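You operate a simulated robot arm through the tools that you are given. There is no shell and no other tool.

You run a simulated robot arm. Do the job below in one go: nothing can be reset, and whatever is moved stays where it is left.

## Task
Switch the folder off, padlock it, try START, then open the nip lever.

It is judged by the outcome, as a careful person would: the job done as asked, and still so three seconds after it is handed in. It fails if anything else is knocked over, pushed out of place, dropped, spilled or broken.

## Robot
A 7-joint arm with a two-finger parallel gripper, fixed in place. Base frame: the origin is at the foot of the arm, x ahead of it, y to its left, z up. Lengths are in mm, angles in rad, forces in N, time in s.
Its first joint turns from -2.897 to 2.897 rad. Payload 3.43 kg.
The TCP is the grasp point between the finger pads, 30 mm short of the fingertips. In the tool frame z runs along the fingers and y along their closing line. The gripper opens to 94 mm. The fingers are 28 mm wide and 10 mm thick; the gripper's body (50 by 96 mm) begins 55 mm behind the TCP.
Orientation is that of the tool frame in the base frame, as [roll, pitch, yaw] about the fixed x, y, z axes, in that order (R = Rz(yaw) Ry(pitch) Rx(roll)). With the fingers straight down and closing along the base's y, the tool's x points along the base's -x, its y along +y and its z along -z.

## Interface
- The arm moves only by the tool apply_moves. Its argument "motion" is a list of rows, each a list of 7 numbers: the shift along the tool's x, y, z in mm, then the turn, a rotation vector about the tool's x, y, z in rad, then the opening, from 0 (shut) to 1 (fully open). In form: [[tx, ty, tz, wx, wy, wz, hand], ...]. A call has 1 to 20 rows; each row shifts and turns the commanded pose from where the row before left it, along the tool's axes as they then stand. A row lasts 0.2 s, in which the tool goes at most 50 mm and 0.15 rad; a call with a longer step from one row to the next is refused whole, and so is a gripper value outside its range. Where a pose cannot be reached the arm comes as near as it can. A force on the tool above 50 N (or 10 N above the force at the start of the call, whichever is more), or a blocked arm, ends the call early, and 0.2 s more pass. The fingers move at their own pace (about 45 mm/s each) and stop on an object; they squeeze with about 35 N. The grip force told is the motor's: it shows also when the fingers shut on nothing. Time passes only in rows, and 0.2 s behind the last, so rows that do not move let the fingers close. The reply holds the time, the measured pose of the TCP, the force on the tool along the base axes, the opening and the grip force, in the units named above and with some noise, with the torque about the TCP (base axes, N m) and any sound that the robot's microphone picked up.
- Cameras (640 x 400 px; columns grow to the right, rows downward): "scene" is fixed at [218.3, 500.2, 1700.4]; the picture's right is [0.13, -0.99, 0.00], its down [-0.96, -0.12, -0.24] and it looks along [0.24, 0.03, -0.97] (base axes); focal length 372 px, centre (320, 200). "wrist" rides on the gripper at [76, 14, -103] in the tool frame; the picture's right is [-0.18, 0.98, 0.00], its down [-0.75, -0.14, -0.64] and it looks along [-0.63, -0.12, 0.77] (tool axes); focal length 243 px, centre (320, 200). There is no depth. A picture from a camera that has moved, and an enlarged one, comes with that camera's place and axes in the base frame and with its lens.
- grab_frame(camera): a new picture of that camera. The clock stands still meanwhile.
- zoom(camera, box): a new picture of the part [left, top, right, bottom] of that camera's present view, enlarged. The clock stands still meanwhile.
- sign_off(): hands the job in; it is judged then, once.

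Nothing tells you positions but the pictures and the camera data. Unless the task says otherwise, let go and move clear before handing in.

The tools are called after ">>>" by a JSON object that holds its "name" and its "arguments". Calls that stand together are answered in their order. apply_moves: Moves the arm, as the interface text tells. Its arguments: {"type":"object","properties":{"motion":{"type":"array","items":{"type":"array","items":{"type":"number"}}}},"required":["motion"]} The other tools are called the same way: grab_frame (camera) takes a picture; zoom (camera, box) takes an enlarged picture of a part of a camera's view; sign_off () hands the job in.

At the start:

```text
time_s: 0.0
eef_pos: [312.0, 404.2, 1275.6]
tool_rot: [-3.141, -0.002, -3.142]
contact_force: [0.1, 0.2, -0.3]
torque: [0.03, 0.0, -0.03]
opening: 93.8
finger_force: 0.0
```

scene: 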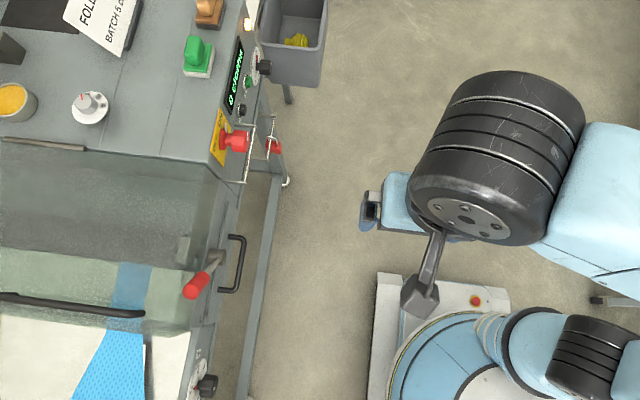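
wrist: 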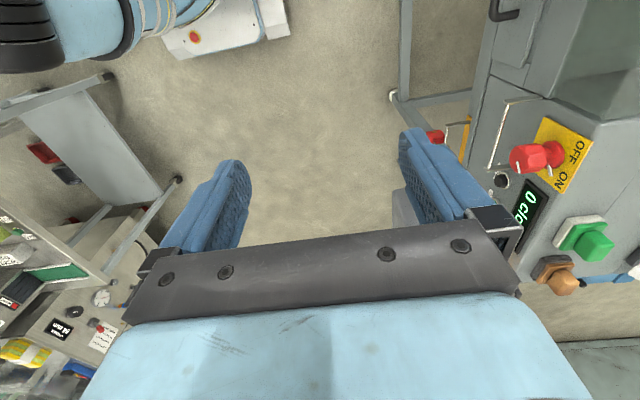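

I see a grey machine (the folder) to the arm's left with a red rotary switch, a green and an orange button, and a red-handled lever. I'll look closer before moving.

>>> {"name": "zoom", "arguments": {"camera": "scene", "box": [180, 0, 340, 100]}}

>>> {"name": "zoom", "arguments": {"camera": "scene", "box": [180, 90, 340, 190]}}

>>> {"name": "zoom", "arguments": {"camera": "scene", "box": [0, 0, 256, 160]}}

>>> {"name": "zoom", "arguments": {"camera": "scene", "box": [100, 200, 300, 400]}}

>>> {"name": "zoom", "arguments": {"camera": "wrist", "box": [380, 60, 640, 300]}}

>>> {"name": "zoom", "arguments": {"camera": "wrist", "box": [0, 60, 240, 400]}}

```text
4.00 times, centred on (260, 50) of scene
camera zoom: at [218.3, 500.2, 1700.4], right [0.13, -0.99, 0.0], down [-0.96, -0.12, -0.24], along [0.24, 0.03, -0.97], focal length 1486 px, centre (560, 800)
```

zoom: 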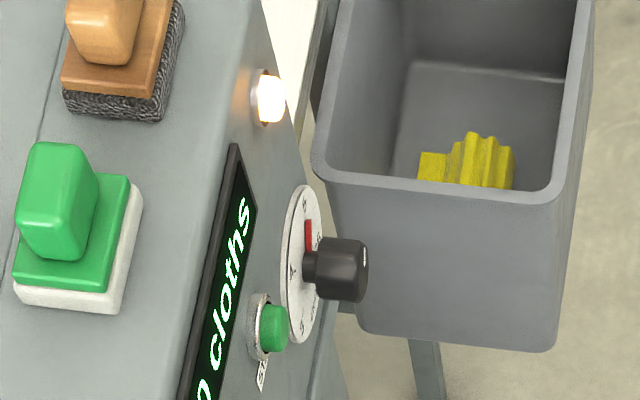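

```text
4.00 times, centred on (260, 140) of scene
camera zoom: at [218.3, 500.2, 1700.4], right [0.13, -0.99, 0.0], down [-0.96, -0.12, -0.24], along [0.24, 0.03, -0.97], focal length 1486 px, centre (560, 440)
```

zoom: 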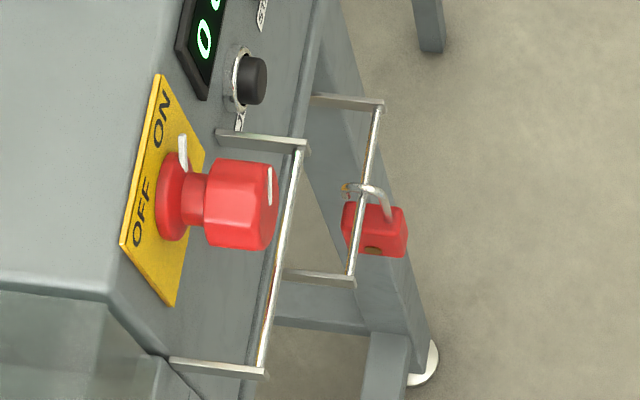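

```text
2.50 times, centred on (128, 80) of scene
camera zoom: at [218.3, 500.2, 1700.4], right [0.13, -0.99, 0.0], down [-0.96, -0.12, -0.24], along [0.24, 0.03, -0.97], focal length 929 px, centre (800, 500)
```

zoom: 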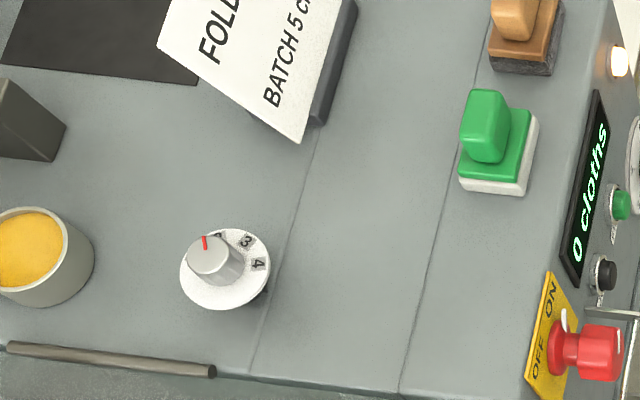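

```text
2.00 times, centred on (200, 300) of scene
camera zoom: at [218.3, 500.2, 1700.4], right [0.13, -0.99, 0.0], down [-0.96, -0.12, -0.24], along [0.24, 0.03, -0.97], focal length 743 px, centre (560, 0)
```

zoom: 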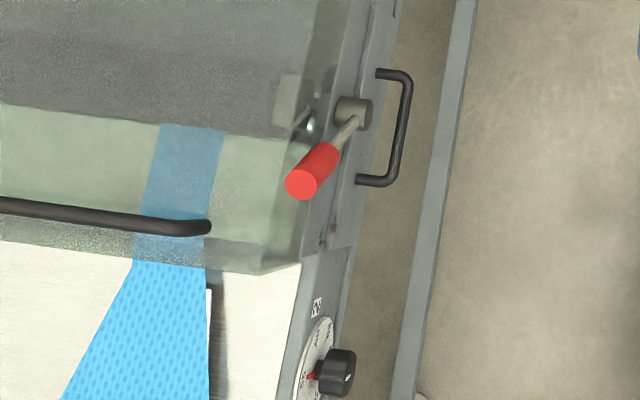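

```text
1.67 times, centred on (510, 180) of wrist
camera zoom: at [236.0, 417.9, 1377.6], right [0.18, 0.98, 0.0], down [0.75, -0.14, 0.64], along [0.63, -0.12, -0.77], focal length 404 px, centre (3, 233)
```

zoom: 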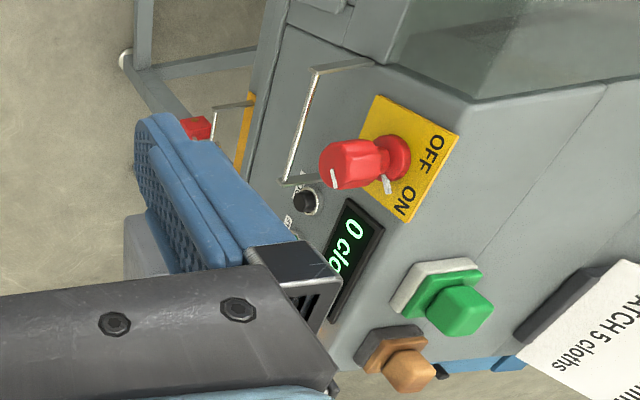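

```text
1.18 times, centred on (120, 230) of wrist
camera zoom: at [236.0, 417.9, 1377.6], right [0.18, 0.98, 0.0], down [0.75, -0.14, 0.64], along [0.63, -0.12, -0.77], focal length 285 px, centre (555, 165)
```

zoom: 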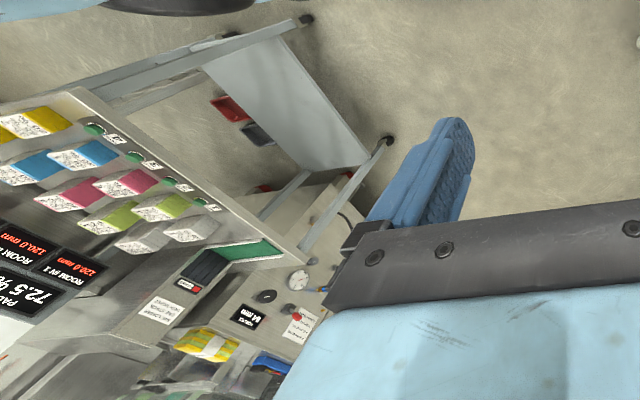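

The folder's front panel faces the arm (−y): its red rotary switch is near (466, 688, 1068), with a padlock hanging on a wire bracket below it. I'll turn the tool to point at the panel (+y) with the wrist camera on top, to read labels.

>>> {"name": "apply_moves", "arguments": {"motion": [[0, 0, 0, -0.08637, 0.08637, 0.08637, 1], [0, 0, 0, -0.08637, 0.08637, 0.08637, 1], [0, 0, 0, -0.08637, 0.08637, 0.08637, 1], [0, 0, 0, -0.08637, 0.08637, 0.08637, 1], [0, 0, 0, -0.08637, 0.08637, 0.08637, 1], [0, 0, 0, -0.08637, 0.08637, 0.08637, 1], [0, 0, 0, -0.08637, 0.08637, 0.08637, 1]]}}

```text
time_s: 1.6
eef_pos: [313.4, 405.4, 1277.9]
tool_rot: [2.678, -0.729, 2.678]
contact_force: [0.7, 0.1, 0.6]
torque: [-0.01, 0.01, 0.02]
opening: 94.0
finger_force: 0.0
```

The tool is halfway to facing the panel and nothing has been touched. I'll finish the turn.

>>> {"name": "apply_moves", "arguments": {"motion": [[0, 0, 0, -0.08637, 0.08637, 0.08637, 1], [0, 0, 0, -0.08637, 0.08637, 0.08637, 1], [0, 0, 0, -0.08637, 0.08637, 0.08637, 1], [0, 0, 0, -0.08637, 0.08637, 0.08637, 1], [0, 0, 0, -0.08637, 0.08637, 0.08637, 1], [0, 0, 0, -0.08637, 0.08637, 0.08637, 1], [0, 0, 0, -0.08637, 0.08637, 0.08637, 1]]}}

>>> {"name": "grab_frame", "arguments": {"camera": "wrist"}}

>>> {"name": "grab_frame", "arguments": {"camera": "scene"}}

```text
time_s: 3.2
eef_pos: [311.0, 405.1, 1276.9]
tool_rot: [-0.863, -1.569, -0.708]
contact_force: [0.5, 1.1, -0.5]
torque: [-0.01, 0.02, -0.02]
opening: 94.1
finger_force: 0.0
```

```text
taken
camera wrist: at [326.4, 300.9, 1351.6], right [0.98, 0.0, -0.19], down [-0.14, -0.64, -0.75], along [-0.12, 0.77, -0.63], focal length 243 px, centre (320, 200)
```

wrist: 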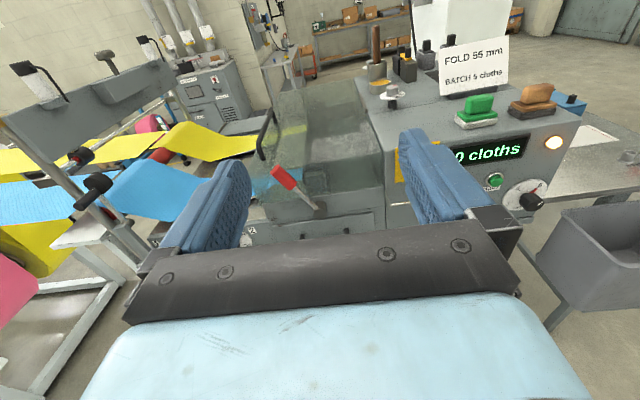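

```text
taken
```

scene: 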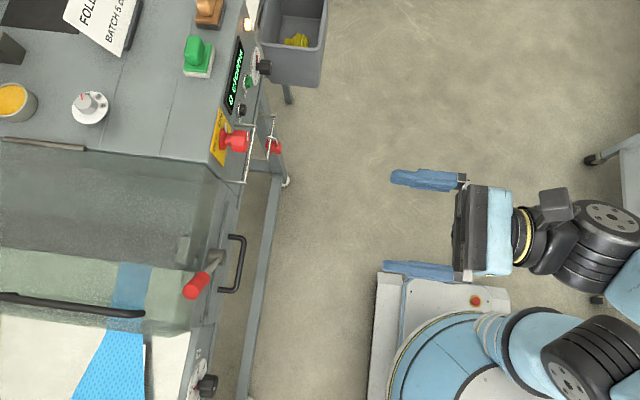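

The panel faces me well, but the gripper hides the switch. I'll shift along +x and down a little in free space so the switch shows between the fingers.

>>> {"name": "apply_moves", "arguments": {"motion": [[0, 40, 0, 0, 0, 0, 1], [0, 40, 0, 0, 0, 0, 1], [0, 40, 0, 0, 0, 0, 1], [0, 40, 0, 0, 0, 0, 1], [-30, 0, 0, 0, 0, 0, 1], [-40, 0, 0, 0, 0, 0, 1]]}}

>>> {"name": "grab_frame", "arguments": {"camera": "wrist"}}

>>> {"name": "zoom", "arguments": {"camera": "wrist", "box": [200, 60, 440, 260]}}

>>> {"name": "zoom", "arguments": {"camera": "wrist", "box": [260, 40, 420, 140]}}

```text
time_s: 4.6
eef_pos: [471.0, 405.5, 1207.3]
tool_rot: [-2.228, -1.571, 0.66]
contact_force: [0.0, -0.6, 0.5]
torque: [0.01, 0.03, -0.05]
opening: 94.1
finger_force: 0.0
```

```text
taken
camera wrist: at [485.6, 302.7, 1281.9], right [0.98, 0.0, -0.18], down [-0.14, -0.64, -0.75], along [-0.12, 0.77, -0.63], focal length 243 px, centre (320, 200)
```

wrist: 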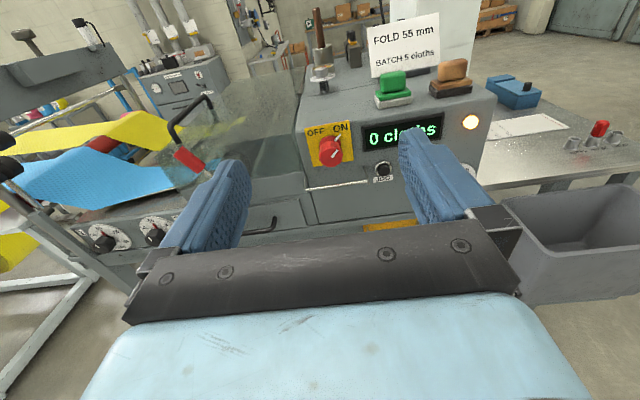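

```text
2.00 times, centred on (320, 160) of wrist
camera zoom: at [485.6, 302.7, 1281.9], right [0.98, 0.0, -0.18], down [-0.14, -0.64, -0.75], along [-0.12, 0.77, -0.63], focal length 485 px, centre (320, 280)
```

zoom: 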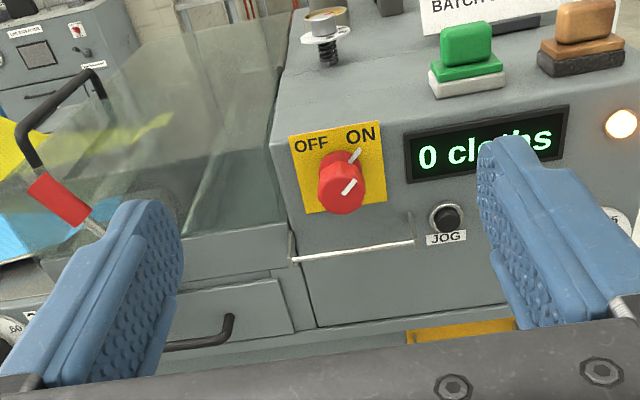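

```text
4.00 times, centred on (340, 90) of wrist
camera zoom: at [485.6, 302.7, 1281.9], right [0.98, 0.0, -0.18], down [-0.14, -0.64, -0.75], along [-0.12, 0.77, -0.63], focal length 970 px, centre (240, 640)
```

zoom: 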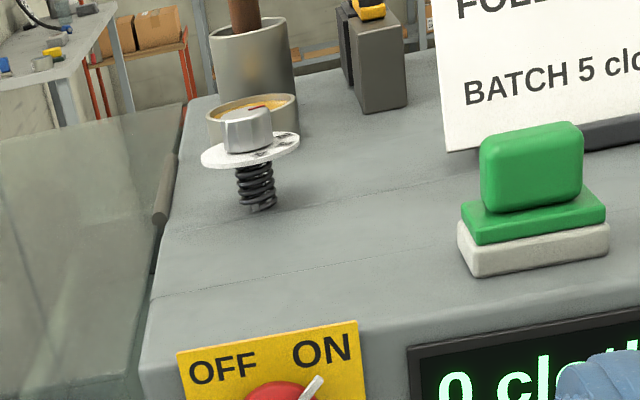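

The red switch points to ON (up-right) with OFF up-left; JOG is the black button, and the small green one beside it should be START. I'll lower the arm in the free space in front to see the brackets and padlock.

>>> {"name": "apply_moves", "arguments": {"motion": [[-40, 0, 0, 0, 0, 0, 1], [-40, 0, 0, 0, 0, 0, 1], [-40, 0, 0, 0, 0, 0, 1], [-40, 0, 0, 0, 0, 0, 1], [-40, 0, 0, 0, 0, 0, 1]]}}

>>> {"name": "grab_frame", "arguments": {"camera": "wrist"}}

>>> {"name": "zoom", "arguments": {"camera": "wrist", "box": [200, 0, 440, 150]}}

>>> {"name": "zoom", "arguments": {"camera": "wrist", "box": [220, 100, 460, 250]}}

```text
time_s: 5.8
eef_pos: [470.3, 407.1, 1006.9]
tool_rot: [-2.883, -1.57, 1.312]
contact_force: [-0.2, -0.2, 0.3]
torque: [-0.02, 0.01, -0.06]
opening: 93.8
finger_force: 0.1
```

```text
taken
camera wrist: at [484.6, 303.6, 1082.1], right [0.98, 0.0, -0.18], down [-0.14, -0.64, -0.75], along [-0.12, 0.77, -0.63], focal length 243 px, centre (320, 200)
```

wrist: 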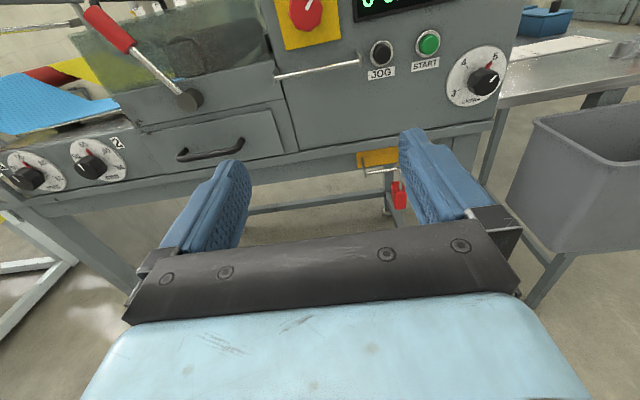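

```text
2.67 times, centred on (320, 75) of wrist
camera zoom: at [484.6, 303.6, 1082.1], right [0.98, 0.0, -0.18], down [-0.14, -0.64, -0.75], along [-0.12, 0.77, -0.63], focal length 647 px, centre (320, 533)
```

zoom: 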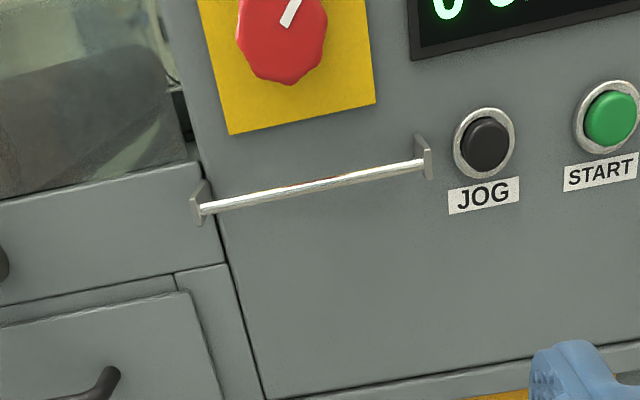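

```text
2.67 times, centred on (340, 175) of wrist
camera zoom: at [484.6, 303.6, 1082.1], right [0.98, 0.0, -0.18], down [-0.14, -0.64, -0.75], along [-0.12, 0.77, -0.63], focal length 647 px, centre (267, 267)
```

zoom: 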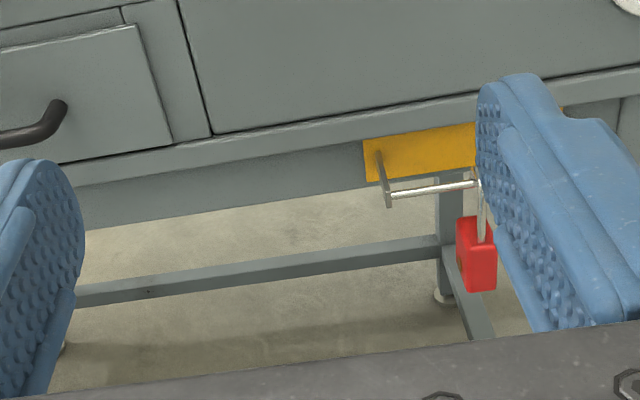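

The panel has a rail under the switch next to JOG and START, and the red padlock hangs on a lower rail (yellow plate) near (579, 671, 763). I'll move sideways to see it between the fingers.

>>> {"name": "apply_moves", "arguments": {"motion": [[0, 40, 0, 0, 0, 0, 1], [0, 40, 0, 0, 0, 0, 1], [0, 30, 0, 0, 0, 0, 1], [-40, 0, 0, 0, 0, 0, 1], [-40, 0, 0, 0, 0, 0, 1]]}}

>>> {"name": "grab_frame", "arguments": {"camera": "wrist"}}

>>> {"name": "zoom", "arguments": {"camera": "wrist", "box": [220, 60, 420, 240]}}

>>> {"name": "zoom", "arguments": {"camera": "wrist", "box": [270, 70, 370, 160]}}

```text
time_s: 7.0
eef_pos: [580.8, 405.6, 927.7]
tool_rot: [2.509, -1.57, 2.204]
contact_force: [-1.3, -0.6, 1.1]
torque: [-0.03, -0.01, -0.08]
opening: 94.1
finger_force: 0.1
```

```text
taken
camera wrist: at [595.9, 302.7, 1001.7], right [0.98, 0.0, -0.18], down [-0.14, -0.64, -0.75], along [-0.12, 0.77, -0.63], focal length 243 px, centre (320, 200)
```

wrist: 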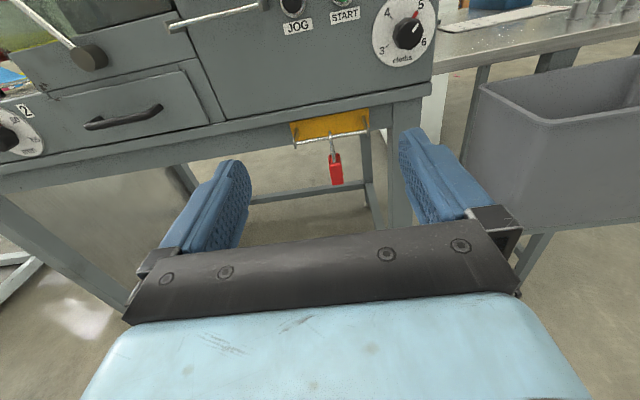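

```text
2.22 times, centred on (320, 150) of wrist
camera zoom: at [595.9, 302.7, 1001.7], right [0.98, 0.0, -0.18], down [-0.14, -0.64, -0.75], along [-0.12, 0.77, -0.63], focal length 539 px, centre (320, 311)
```

zoom: 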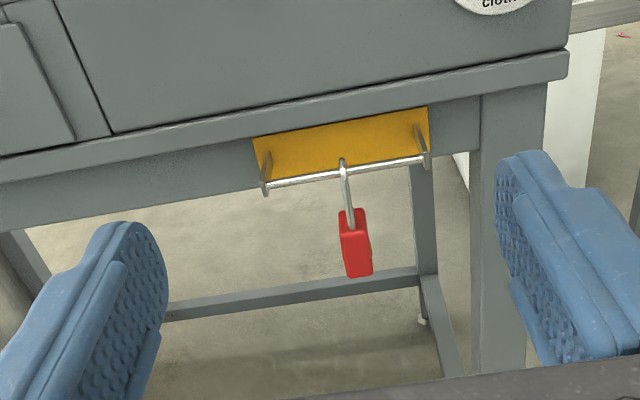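

```text
4.44 times, centred on (320, 115) of wrist
camera zoom: at [595.9, 302.7, 1001.7], right [0.98, 0.0, -0.18], down [-0.14, -0.64, -0.75], along [-0.12, 0.77, -0.63], focal length 1078 px, centre (320, 578)
```

zoom: 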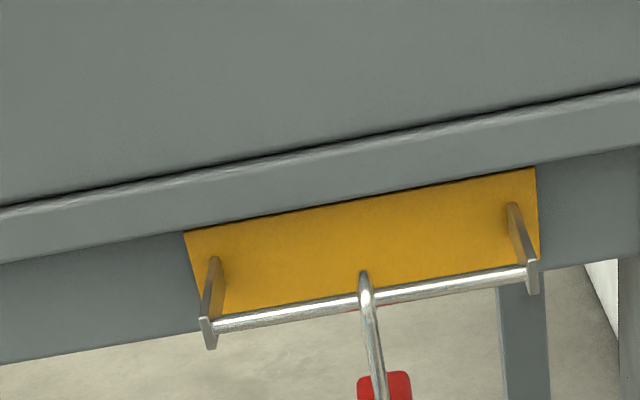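

The padlock hangs edge-on over the lower rail. I need to see the shape of its shackle (open or closed) and the switch in more detail.

>>> {"name": "zoom", "arguments": {"camera": "scene", "box": [255, 125, 295, 165]}}

>>> {"name": "zoom", "arguments": {"camera": "scene", "box": [205, 100, 265, 160]}}

>>> {"name": "zoom", "arguments": {"camera": "wrist", "box": [300, 120, 370, 190]}}

```text
10.00 times, centred on (275, 145) of scene
camera zoom: at [218.3, 500.2, 1700.4], right [0.13, -0.99, 0.0], down [-0.96, -0.12, -0.24], along [0.24, 0.03, -0.97], focal length 3715 px, centre (770, 750)
```

zoom: 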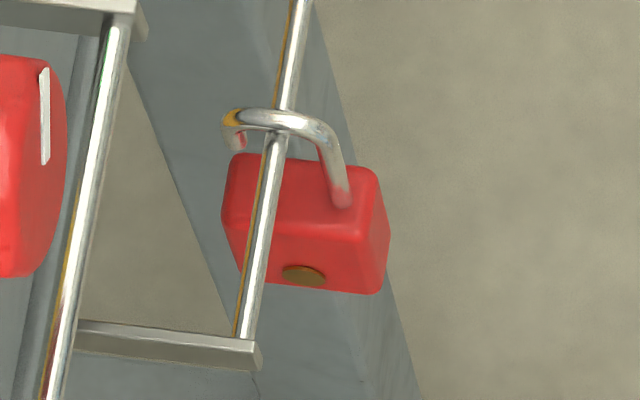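

```text
6.67 times, centred on (235, 130) of scene
camera zoom: at [218.3, 500.2, 1700.4], right [0.13, -0.99, 0.0], down [-0.96, -0.12, -0.24], along [0.24, 0.03, -0.97], focal length 2476 px, centre (887, 667)
```

zoom: 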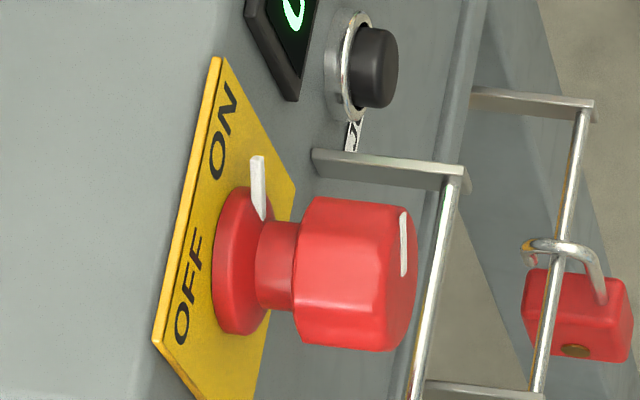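

```text
5.71 times, centred on (335, 155) of wrist
camera zoom: at [595.9, 302.7, 1001.7], right [0.98, 0.0, -0.18], down [-0.14, -0.64, -0.75], along [-0.12, 0.77, -0.63], focal length 1386 px, centre (234, 457)
```

zoom: 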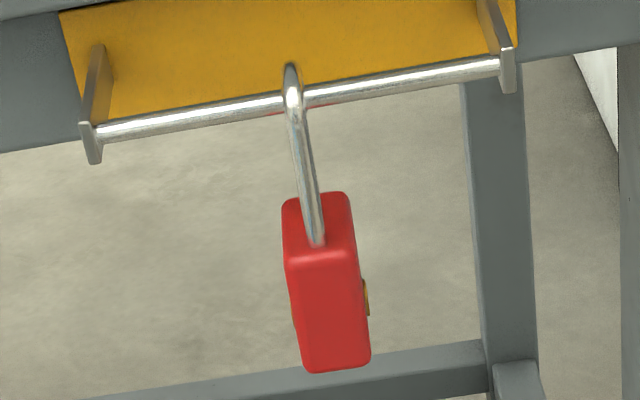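

The padlock's shackle is an open hook, and the rail centred under the switch (about x 407–523, y 671, z 1007) looks like the lock-out rail. First I'll line up in front of the red knob (about 467, 666, 1075), staying well back, and look close.

>>> {"name": "apply_moves", "arguments": {"motion": [[40, 0, 0, 0, 0, 0, 1], [40, 0, 0, 0, 0, 0, 1], [40, 0, 0, 0, 0, 0, 1], [27, 0, 0, 0, 0, 0, 1], [0, -40, 0, 0, 0, 0, 1], [0, -40, 0, 0, 0, 0, 1], [0, -33, 0, 0, 0, 0, 1], [0, 0, 40, 0, 0, 0, 1], [0, 0, 40, 0, 0, 0, 1], [0, 0, 40, 0, 0, 0, 1]]}}

>>> {"name": "grab_frame", "arguments": {"camera": "wrist"}}

>>> {"name": "zoom", "arguments": {"camera": "wrist", "box": [220, 60, 420, 240]}}

>>> {"name": "grab_frame", "arguments": {"camera": "scene"}}

```text
time_s: 9.2
eef_pos: [466.8, 525.7, 1074.0]
tool_rot: [-1.64, -1.57, 0.069]
contact_force: [0.1, -0.9, -0.1]
torque: [-0.01, -0.02, 0.02]
opening: 94.0
finger_force: 0.0
```

```text
taken
camera wrist: at [481.9, 422.5, 1149.6], right [0.98, 0.0, -0.18], down [-0.14, -0.64, -0.75], along [-0.12, 0.77, -0.63], focal length 243 px, centre (320, 200)
```

wrist: 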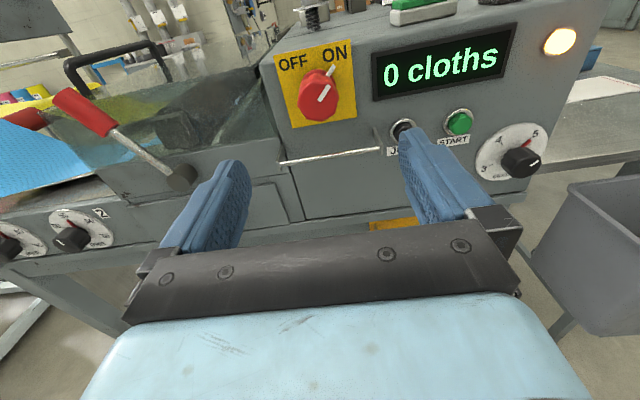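

```text
2.22 times, centred on (320, 150) of wrist
camera zoom: at [481.9, 422.5, 1149.6], right [0.98, 0.0, -0.18], down [-0.14, -0.64, -0.75], along [-0.12, 0.77, -0.63], focal length 539 px, centre (320, 311)
```

zoom: 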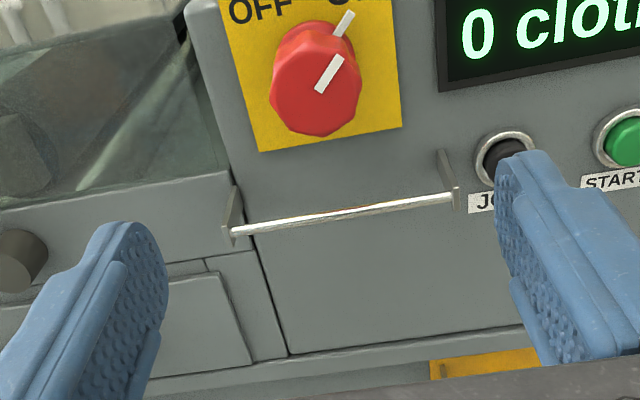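

```text
taken
```

scene: 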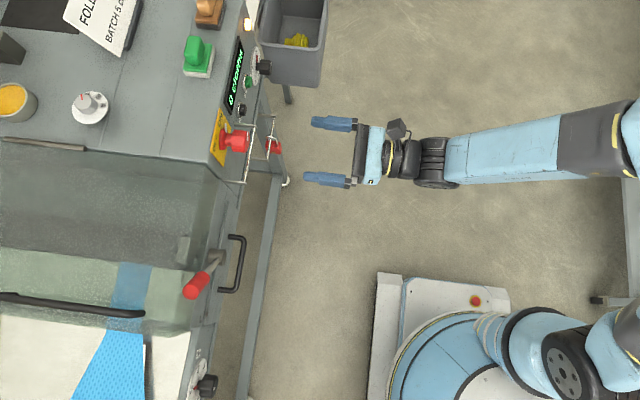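

The knob is centred at about (465.5, 666, 1074), right in front of the gripper, and I need to turn it about 90° counter-clockwise. I'll first test in the air that the wrist can roll that far.

>>> {"name": "apply_moves", "arguments": {"motion": [[0, 0, 0, 0, 0, -0.15, 1], [0, 0, 0, 0, 0, -0.15, 1], [0, 0, 0, 0, 0, -0.15, 1], [0, 0, 0, 0, 0, -0.15, 1], [0, 0, 0, 0, 0, -0.15, 1], [0, 0, 0, 0, 0, -0.15, 1], [0, 0, 0, 0, 0, -0.15, 1], [0, 0, 0, 0, 0, -0.15, 1], [0, 0, 0, 0, 0, -0.15, 1], [0, 0, 0, 0, 0, -0.15, 1], [0, 0, 0, 0, 0, -0.15, 1]]}}

```text
time_s: 11.6
eef_pos: [469.1, 524.5, 1073.1]
tool_rot: [1.571, 0.081, -3.141]
contact_force: [0.4, 0.0, -0.1]
torque: [0.02, -0.01, 0.0]
opening: 94.0
finger_force: 0.1
```

The wrist reaches the full counter-clockwise roll. I'll take a look from this side, then roll back.

>>> {"name": "grab_frame", "arguments": {"camera": "wrist"}}

>>> {"name": "apply_moves", "arguments": {"motion": [[0, 0, 0, 0, 0, 0.15, 1], [0, 0, 0, 0, 0, 0.15, 1], [0, 0, 0, 0, 0, 0.15, 1], [0, 0, 0, 0, 0, 0.15, 1], [0, 0, 0, 0, 0, 0.15, 1], [0, 0, 0, 0, 0, 0.15, 1], [0, 0, 0, 0, 0, 0.15, 1], [0, 0, 0, 0, 0, 0.15, 1], [0, 0, 0, 0, 0, 0.15, 1], [0, 0, 0, 0, 0, 0.15, 1], [0, 0, 0, 0, 0, 0.15, 1]]}}

```text
taken
camera wrist: at [391.8, 421.1, 1080.4], right [0.1, 0.0, 0.99], down [0.76, -0.64, -0.08], along [0.64, 0.77, -0.07], focal length 243 px, centre (320, 200)
```

wrist: 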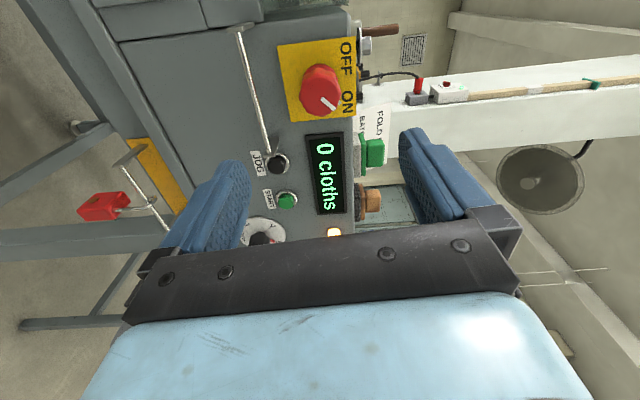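

```text
time_s: 14.0
eef_pos: [469.8, 524.8, 1074.5]
tool_rot: [-1.41, -1.567, -0.163]
contact_force: [0.6, -0.2, -0.6]
torque: [0.0, 0.02, -0.02]
opening: 93.9
finger_force: 0.0
```

The wrist is rolled back and nothing was disturbed. Now I'll go straight in with the fingers open around the knob, stopping short of the yellow plate.

>>> {"name": "apply_moves", "arguments": {"motion": [[0, -3, 40, 0, 0, 0, 1], [0, 0, 40, 0, 0, 0, 1], [0, 0, 30, 0, 0, 0, 1], [0, 0, 25, 0, 0, 0, 1]]}}

>>> {"name": "grab_frame", "arguments": {"camera": "wrist"}}

>>> {"name": "zoom", "arguments": {"camera": "scene", "box": [200, 90, 300, 190]}}

```text
time_s: 15.0
eef_pos: [466.0, 658.7, 1073.8]
tool_rot: [2.123, -1.569, 2.588]
contact_force: [-0.6, 0.2, -0.1]
torque: [0.01, 0.01, 0.01]
opening: 93.9
finger_force: 0.1
```

```text
taken
camera wrist: at [480.5, 555.9, 1148.7], right [0.98, 0.0, -0.18], down [-0.14, -0.64, -0.75], along [-0.12, 0.77, -0.63], focal length 243 px, centre (320, 200)
```

wrist: 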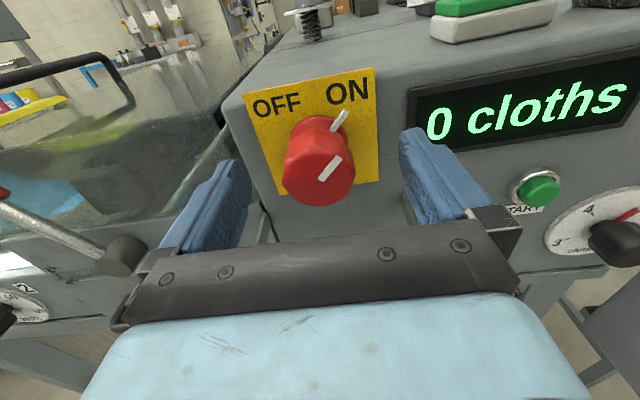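

```text
4.00 times, centred on (250, 140) of scene
camera zoom: at [218.3, 500.2, 1700.4], right [0.13, -0.99, 0.0], down [-0.96, -0.12, -0.24], along [0.24, 0.03, -0.97], focal length 1486 px, centre (600, 440)
```

zoom: 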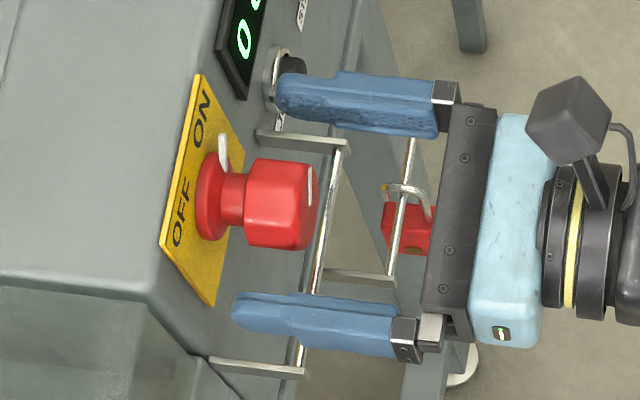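

The open fingers straddle the knob and clear the rail. I'll close on it.

>>> {"name": "apply_moves", "arguments": {"motion": [[0, 0, 0, 0, 0, 0, 0], [0, 0, 0, 0, 0, 0, 0], [0, 0, 0, 0, 0, 0, 0], [0, 0, 0, 0, 0, 0, 0], [0, 0, 0, 0, 0, 0, 0]]}}

>>> {"name": "grab_frame", "arguments": {"camera": "wrist"}}

```text
time_s: 16.2
eef_pos: [464.9, 658.8, 1074.2]
tool_rot: [-1.485, -1.571, -0.085]
contact_force: [-6.7, -2.5, -2.3]
torque: [0.14, 0.0, 0.29]
opening: 38.1
finger_force: 45.1
```

```text
taken
camera wrist: at [479.8, 555.8, 1148.4], right [0.98, 0.0, -0.18], down [-0.14, -0.64, -0.75], along [-0.12, 0.77, -0.63], focal length 243 px, centre (320, 200)
```

wrist: 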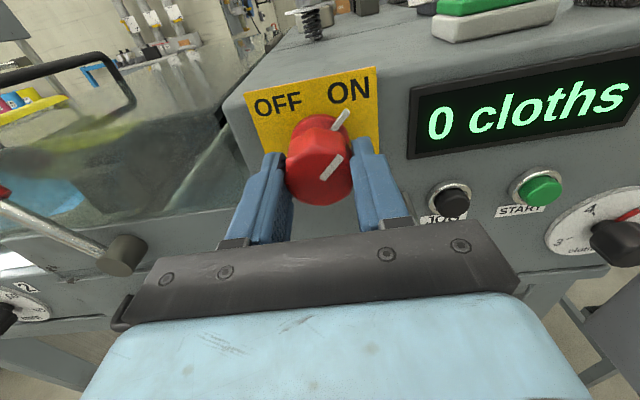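

The fingers hold the knob at 38 mm. I'll turn it counter-clockwise in small steps and watch the torque.

>>> {"name": "apply_moves", "arguments": {"motion": [[0, -1, 0, 0, 0, -0.1, 0], [0, 0, 0, 0, 0, -0.1, 0], [0, 0, 0, 0, 0, -0.1, 0], [0, 0, 0, 0, 0, -0.1, 0]]}}

>>> {"name": "grab_frame", "arguments": {"camera": "wrist"}}

```text
time_s: 17.2
eef_pos: [465.4, 658.1, 1073.9]
tool_rot: [1.572, -1.168, 3.14]
contact_force: [-2.1, -5.8, -3.5]
torque: [0.83, 0.05, 0.17]
opening: 38.4
finger_force: 44.9
```

```text
taken
camera wrist: at [448.9, 555.8, 1148.0], right [0.98, 0.0, 0.21], down [0.16, -0.64, -0.75], along [0.14, 0.77, -0.63], focal length 243 px, centre (320, 200)
```

wrist: 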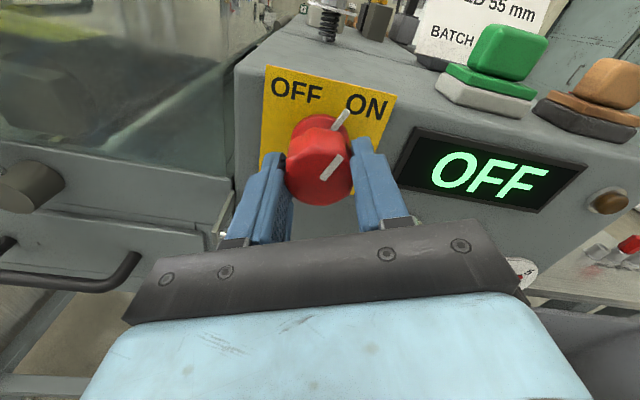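

The display already shows OFF and the lamp is out, but the pointer must go all the way to the OFF mark. I'll keep turning.

>>> {"name": "apply_moves", "arguments": {"motion": [[0, 0, 0, 0, 0, -0.1, 0], [0, 0, 0, 0, 0, -0.1, 0], [0, 0, 0, 0, 0, -0.1, 0], [0, 0, 0, 0, 0, -0.1, 0], [0, 0, 0, 0, 0, -0.1, 0], [0, 0, 0, 0, 0, -0.1, 0]]}}

>>> {"name": "grab_frame", "arguments": {"camera": "wrist"}}

```text
time_s: 18.6
eef_pos: [465.3, 659.0, 1075.2]
tool_rot: [1.572, -0.571, 3.139]
contact_force: [0.6, -8.1, 0.8]
torque: [-0.55, 0.08, -0.46]
opening: 38.4
finger_force: 44.7
```

```text
taken
camera wrist: at [409.2, 555.9, 1125.6], right [0.69, 0.0, 0.73], down [0.56, -0.64, -0.53], along [0.47, 0.77, -0.44], focal length 243 px, centre (320, 200)
```

wrist: 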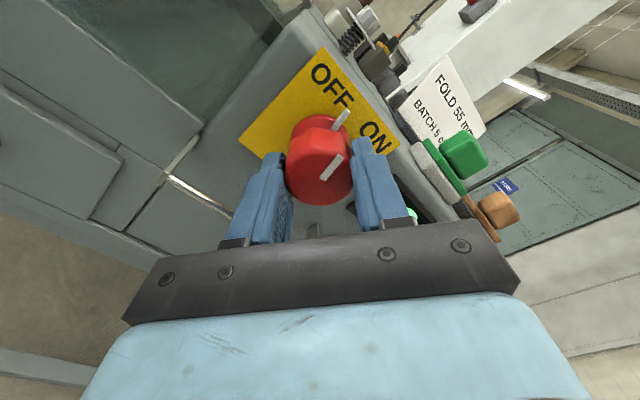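

The pointer is a bit past halfway. I'll carry on to the OFF mark.

>>> {"name": "apply_moves", "arguments": {"motion": [[0, 0, 0, 0, 0, -0.1, 0], [0, 0, 0, 0, 0, -0.1, 0], [0, 0, 0, 0, 0, -0.1, 0], [0, 0, 0, 0, 0, -0.1, 0], [0, 0, 0, 0, 0, -0.1, 0]]}}

>>> {"name": "grab_frame", "arguments": {"camera": "wrist"}}

>>> {"name": "zoom", "arguments": {"camera": "wrist", "box": [240, 40, 420, 220]}}

```text
time_s: 19.8
eef_pos: [465.9, 659.1, 1075.3]
tool_rot: [1.57, -0.071, 3.14]
contact_force: [5.3, -1.4, -0.1]
torque: [-0.63, 0.08, -0.43]
opening: 38.4
finger_force: 44.8
```

```text
taken
camera wrist: at [390.8, 555.9, 1092.2], right [0.25, 0.0, 0.97], down [0.74, -0.64, -0.19], along [0.62, 0.77, -0.16], focal length 243 px, centre (320, 200)
```

wrist: 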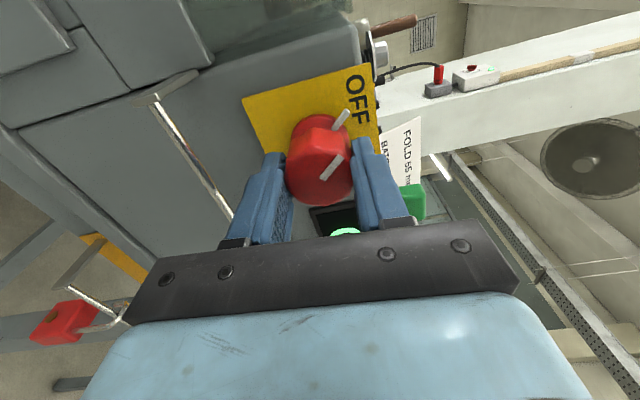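

```text
2.22 times, centred on (330, 130) of wrist
camera zoom: at [390.8, 555.9, 1092.2], right [0.25, 0.0, 0.97], down [0.74, -0.64, -0.19], along [0.62, 0.77, -0.16], focal length 539 px, centre (298, 356)
```

zoom: 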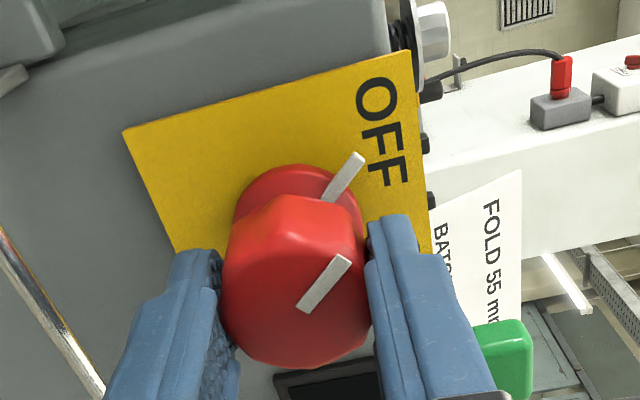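

The pointer is nearly at OFF; I'll give it the last few degrees gently, watching for a stop.

>>> {"name": "apply_moves", "arguments": {"motion": [[0, 0, 0, 0, 0, -0.05, 0], [0, 0, 0, 0, 0, -0.04, 0], [0, 0, 0, 0, 0, 0, 0]]}}

>>> {"name": "zoom", "arguments": {"camera": "wrist", "box": [240, 40, 420, 220]}}

>>> {"name": "zoom", "arguments": {"camera": "scene", "box": [195, 95, 275, 175]}}

```text
time_s: 20.6
eef_pos: [464.3, 658.6, 1074.3]
tool_rot: [1.569, 0.019, 3.14]
contact_force: [3.2, -6.7, 2.1]
torque: [0.08, 1.0, -0.62]
opening: 38.6
finger_force: 44.6
```

```text
2.22 times, centred on (330, 130) of wrist
camera zoom: at [389.0, 555.9, 1085.4], right [0.17, 0.0, 0.99], down [0.76, -0.64, -0.13], along [0.63, 0.77, -0.11], focal length 539 px, centre (298, 356)
```

zoom: 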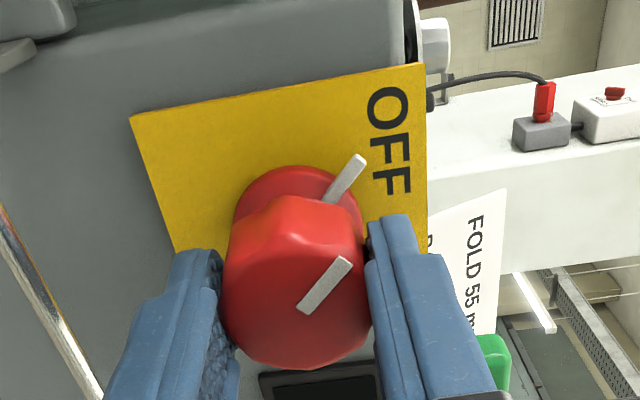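

```text
5.00 times, centred on (235, 135) of scene
camera zoom: at [218.3, 500.2, 1700.4], right [0.13, -0.99, 0.0], down [-0.96, -0.12, -0.24], along [0.24, 0.03, -0.97], focal length 1857 px, centre (745, 525)
```

zoom: 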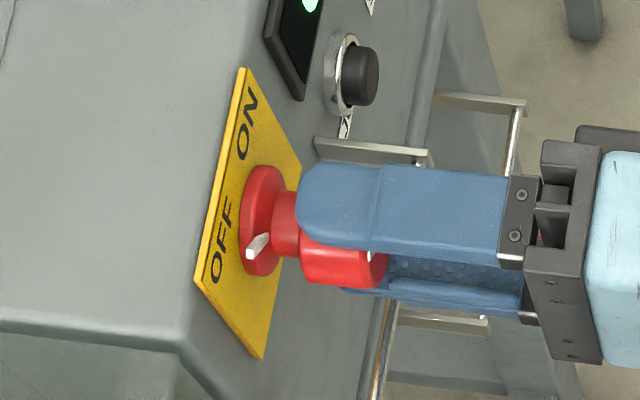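

The torque jumped at a stop, with the pointer at OFF. I'll open the fingers only partway, so the lower one stays above the rail, and back straight out.

>>> {"name": "apply_moves", "arguments": {"motion": [[0, 0, 0, 0, 0, 0, 0.65], [0, 0, 0, 0, 0, 0, 0.65], [0, 0, 0, 0, 0, 0, 0.65], [0, 0, -30, 0, 0, 0, 0.65], [0, 0, -40, 0, 0, 0, 0.65], [0, 0, -40, 0, 0, 0, 0.65], [0, 0, -40, 0, 0, 0, 0.65]]}}

>>> {"name": "grab_frame", "arguments": {"camera": "wrist"}}

>>> {"name": "zoom", "arguments": {"camera": "scene", "box": [195, 70, 295, 170]}}

```text
time_s: 22.2
eef_pos: [464.4, 507.8, 1072.4]
tool_rot: [1.572, 0.017, -3.141]
contact_force: [0.0, 0.7, -0.4]
torque: [0.05, -0.01, 0.01]
opening: 61.1
finger_force: 0.1
```

```text
taken
camera wrist: at [387.8, 404.7, 1084.5], right [0.17, 0.0, 0.99], down [0.76, -0.64, -0.13], along [0.63, 0.77, -0.11], focal length 243 px, centre (320, 200)
```

wrist: 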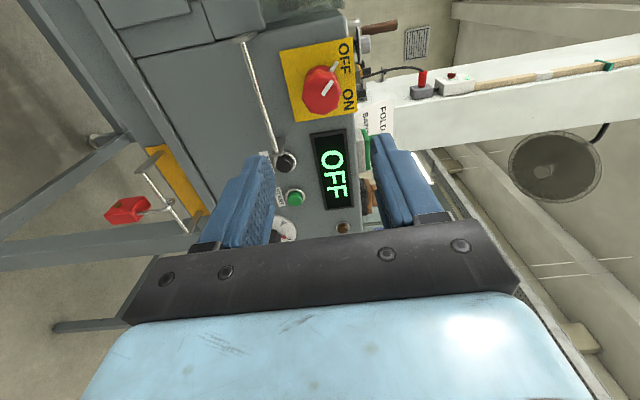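

```text
4.00 times, centred on (245, 120) of scene
camera zoom: at [218.3, 500.2, 1700.4], right [0.13, -0.99, 0.0], down [-0.96, -0.12, -0.24], along [0.24, 0.03, -0.97], focal length 1486 px, centre (620, 520)
```

zoom: 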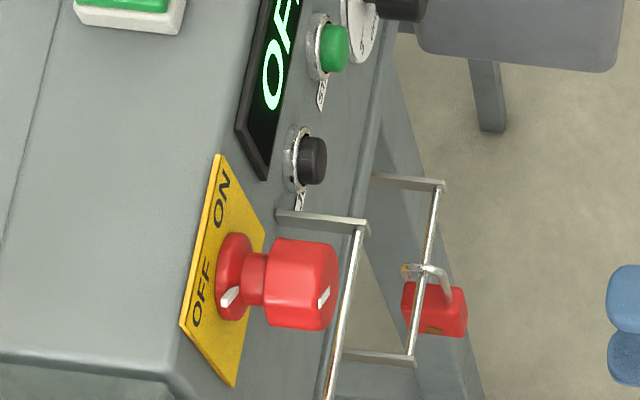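

The switch is at OFF and the display confirms it. Now the padlock: this side view should show its hook well.

>>> {"name": "zoom", "arguments": {"camera": "wrist", "box": [90, 140, 220, 250]}}

>>> {"name": "zoom", "arguments": {"camera": "wrist", "box": [220, 30, 380, 190]}}

```text
3.64 times, centred on (155, 195) of wrist
camera zoom: at [387.8, 404.7, 1084.5], right [0.17, 0.0, 0.99], down [0.76, -0.64, -0.13], along [0.63, 0.77, -0.11], focal length 882 px, centre (920, 218)
```

zoom: 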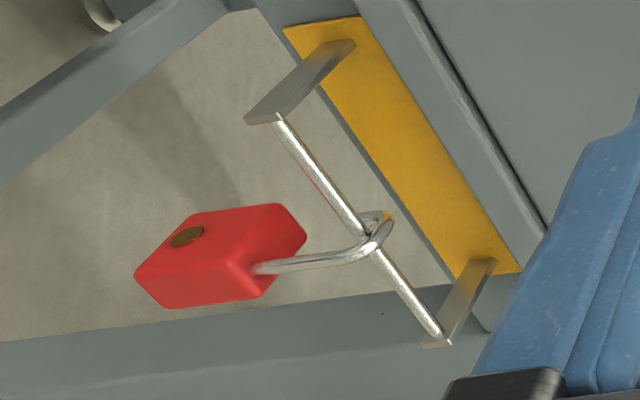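

```text
2.50 times, centred on (300, 110) of wrist
camera zoom: at [387.8, 404.7, 1084.5], right [0.17, 0.0, 0.99], down [0.76, -0.64, -0.13], along [0.63, 0.77, -0.11], focal length 606 px, centre (370, 425)
```

zoom: 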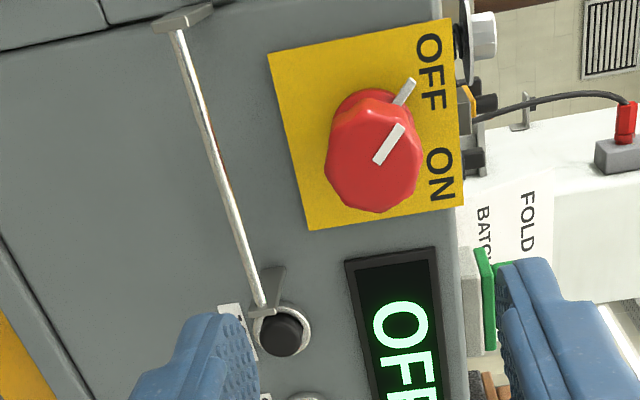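

The padlock is a rigid open hook: its front leg goes over the rail, with a short free end behind, so it lifts off upward and then comes forward. I'll roll the wrist back and move in front of it for a closer look.

>>> {"name": "apply_moves", "arguments": {"motion": [[0, 0, 0, 0, 0, 0.1445, 0.65], [0, 0, 0, 0, 0, 0.1445, 0.65], [0, 0, 0, 0, 0, 0.1445, 0.65], [0, 0, 0, 0, 0, 0.1445, 0.65], [0, 0, 0, 0, 0, 0.1445, 0.65], [0, 0, 0, 0, 0, 0.1445, 0.65], [0, 0, 0, 0, 0, 0.1445, 0.65], [0, 0, 0, 0, 0, 0.1445, 0.65], [0, 0, 0, 0, 0, 0.1445, 0.65], [0, 0, 0, 0, 0, 0.1445, 0.65], [0, 0, 0, 0, 0, 0.1445, 0.65]]}}

>>> {"name": "apply_moves", "arguments": {"motion": [[0, 40, 0, 0, 0, 0, 0.65], [0, 40, 0, 0, 0, 0, 0.65], [0, 35, 0, 0, 0, 0, 0.65], [-40, 0, 0, 0, 0, 0, 0.65], [-40, 0, 0, 0, 0, 0, 0.65], [-40, 0, 0, 0, 0, 0, 0.65], [-40, 0, 0, 0, 0, 0, 0.65], [-40, 0, 0, 0, 0, 0, 0.65], [-40, 0, 0, 0, 0, 0, 0.65]]}}

>>> {"name": "grab_frame", "arguments": {"camera": "wrist"}}

>>> {"name": "zoom", "arguments": {"camera": "wrist", "box": [250, 60, 390, 200]}}

```text
time_s: 24.6
eef_pos: [466.1, 509.9, 1074.4]
tool_rot: [-1.426, -1.568, -0.145]
contact_force: [0.5, -0.6, 0.3]
torque: [0.04, 0.0, 0.05]
opening: 61.3
finger_force: 0.2
```

```text
time_s: 26.6
eef_pos: [579.2, 507.1, 832.4]
tool_rot: [0.912, -1.57, -2.487]
contact_force: [-0.6, -0.7, -0.1]
torque: [-0.03, 0.0, -0.03]
opening: 61.3
finger_force: 0.0
```

```text
taken
camera wrist: at [593.7, 404.2, 908.3], right [0.98, 0.0, -0.18], down [-0.14, -0.64, -0.75], along [-0.12, 0.77, -0.63], focal length 243 px, centre (320, 200)
```

wrist: 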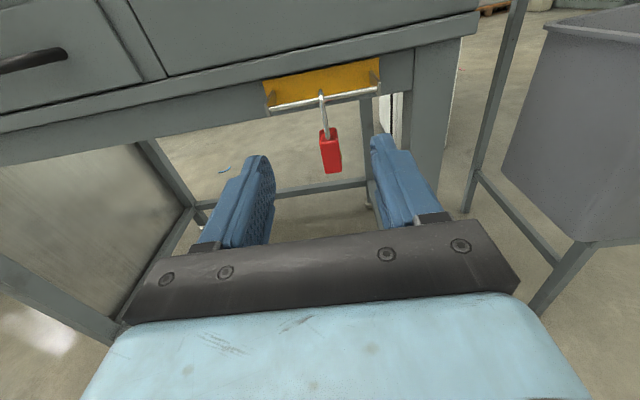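

```text
2.86 times, centred on (320, 130) of wrist
camera zoom: at [593.7, 404.2, 908.3], right [0.98, 0.0, -0.18], down [-0.14, -0.64, -0.75], along [-0.12, 0.77, -0.63], focal length 693 px, centre (320, 400)
```

zoom: 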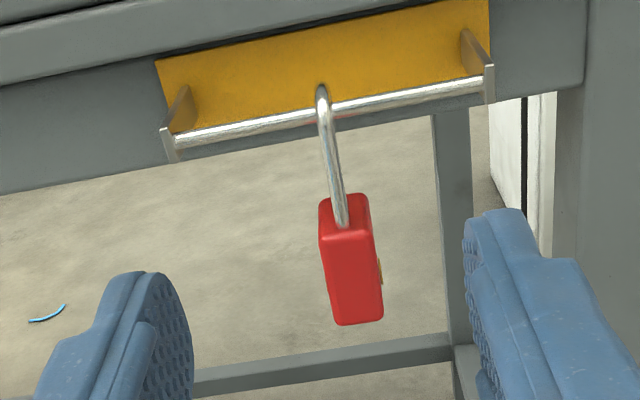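

The padlock body spans about x 569–591, y 653–690, z 744–785, hanging from the rail at z ≈ 826. I'll lower to its upper body height and slide in with the fingers either side.

>>> {"name": "apply_moves", "arguments": {"motion": [[-30, 0, 0, 0, 0, 0, 0.65], [-30, 0, 0, 0, 0, 0, 0.65], [0, 0, 30, 0, 0, 0, 0.65], [0, 0, 30, 0, 0, 0, 0.65], [0, 0, 30, 0, 0, 0, 0.65]]}}

>>> {"name": "grab_frame", "arguments": {"camera": "wrist"}}

>>> {"name": "zoom", "arguments": {"camera": "wrist", "box": [250, 40, 390, 180]}}

>>> {"name": "zoom", "arguments": {"camera": "scene", "box": [230, 110, 330, 190]}}

```text
time_s: 27.8
eef_pos: [579.5, 598.9, 772.6]
tool_rot: [1.17, -1.571, -2.741]
contact_force: [0.5, 0.0, 0.7]
torque: [-0.04, 0.02, 0.03]
opening: 61.0
finger_force: 0.0
```

```text
taken
camera wrist: at [594.0, 495.9, 847.7], right [0.98, 0.0, -0.19], down [-0.14, -0.64, -0.75], along [-0.12, 0.77, -0.63], focal length 243 px, centre (320, 200)
```

wrist: 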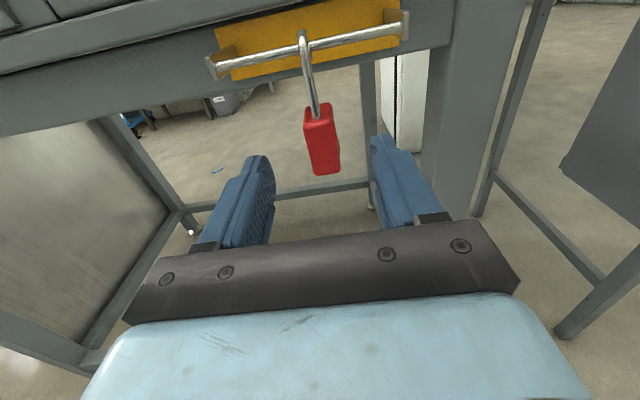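

```text
2.86 times, centred on (320, 110) of wrist
camera zoom: at [594.0, 495.9, 847.7], right [0.98, 0.0, -0.19], down [-0.14, -0.64, -0.75], along [-0.12, 0.77, -0.63], focal length 693 px, centre (320, 457)
```

zoom: 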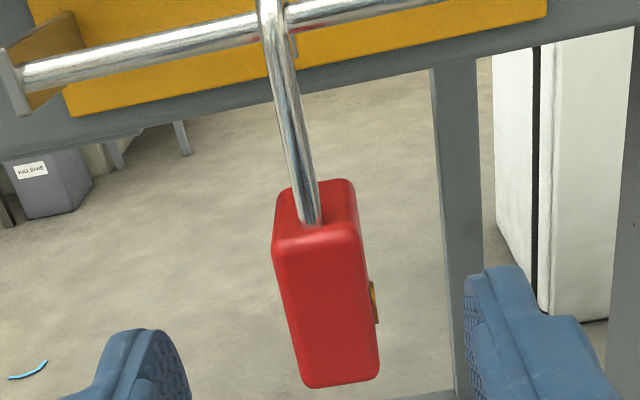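

```text
5.00 times, centred on (280, 150) of scene
camera zoom: at [218.3, 500.2, 1700.4], right [0.13, -0.99, 0.0], down [-0.96, -0.12, -0.24], along [0.24, 0.03, -0.97], focal length 1857 px, centre (520, 450)
```

zoom: 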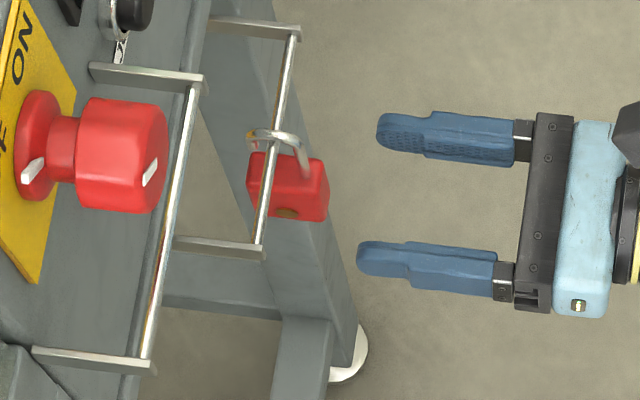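

The padlock is centred between the fingers and its free end reaches about 10 mm below the rail axis, so a lift of about 22–25 mm will clear it. I'll advance and grip.

>>> {"name": "apply_moves", "arguments": {"motion": [[0, 0, 30, 0, 0, 0, 0.65], [0, 0, 30, 0, 0, 0, 0.65], [0, 0, 2, 0, 0, 0, 0.65]]}}

>>> {"name": "grab_frame", "arguments": {"camera": "wrist"}}

>>> {"name": "zoom", "arguments": {"camera": "scene", "box": [230, 110, 330, 190]}}

```text
time_s: 28.6
eef_pos: [578.7, 661.1, 773.3]
tool_rot: [2.195, -1.57, 2.514]
contact_force: [0.3, 0.5, -0.7]
torque: [0.01, 0.01, 0.01]
opening: 61.2
finger_force: 0.0
```

```text
taken
camera wrist: at [593.5, 558.7, 848.0], right [0.98, 0.0, -0.18], down [-0.14, -0.64, -0.75], along [-0.12, 0.77, -0.63], focal length 243 px, centre (320, 200)
```

wrist: 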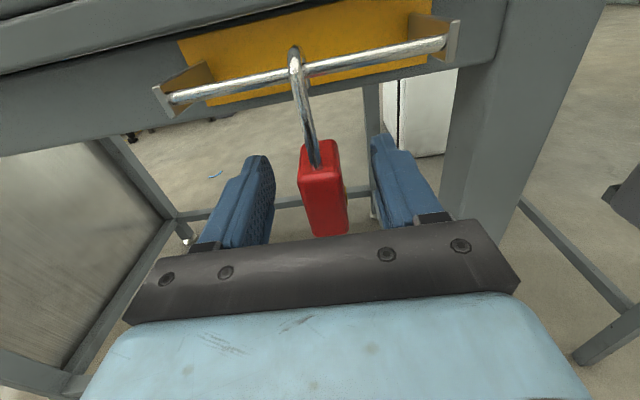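

```text
5.00 times, centred on (280, 150) of scene
camera zoom: at [218.3, 500.2, 1700.4], right [0.13, -0.99, 0.0], down [-0.96, -0.12, -0.24], along [0.24, 0.03, -0.97], focal length 1857 px, centre (520, 450)
```

zoom: 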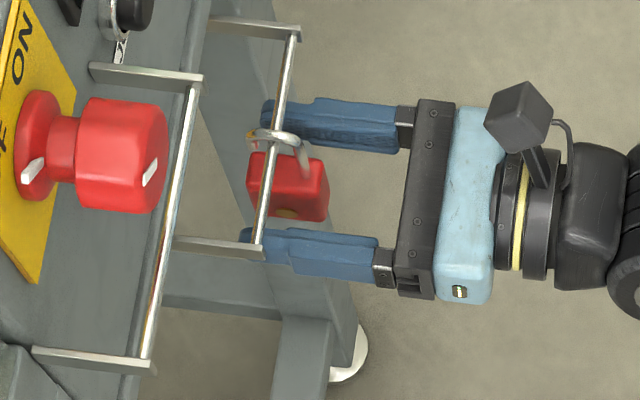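

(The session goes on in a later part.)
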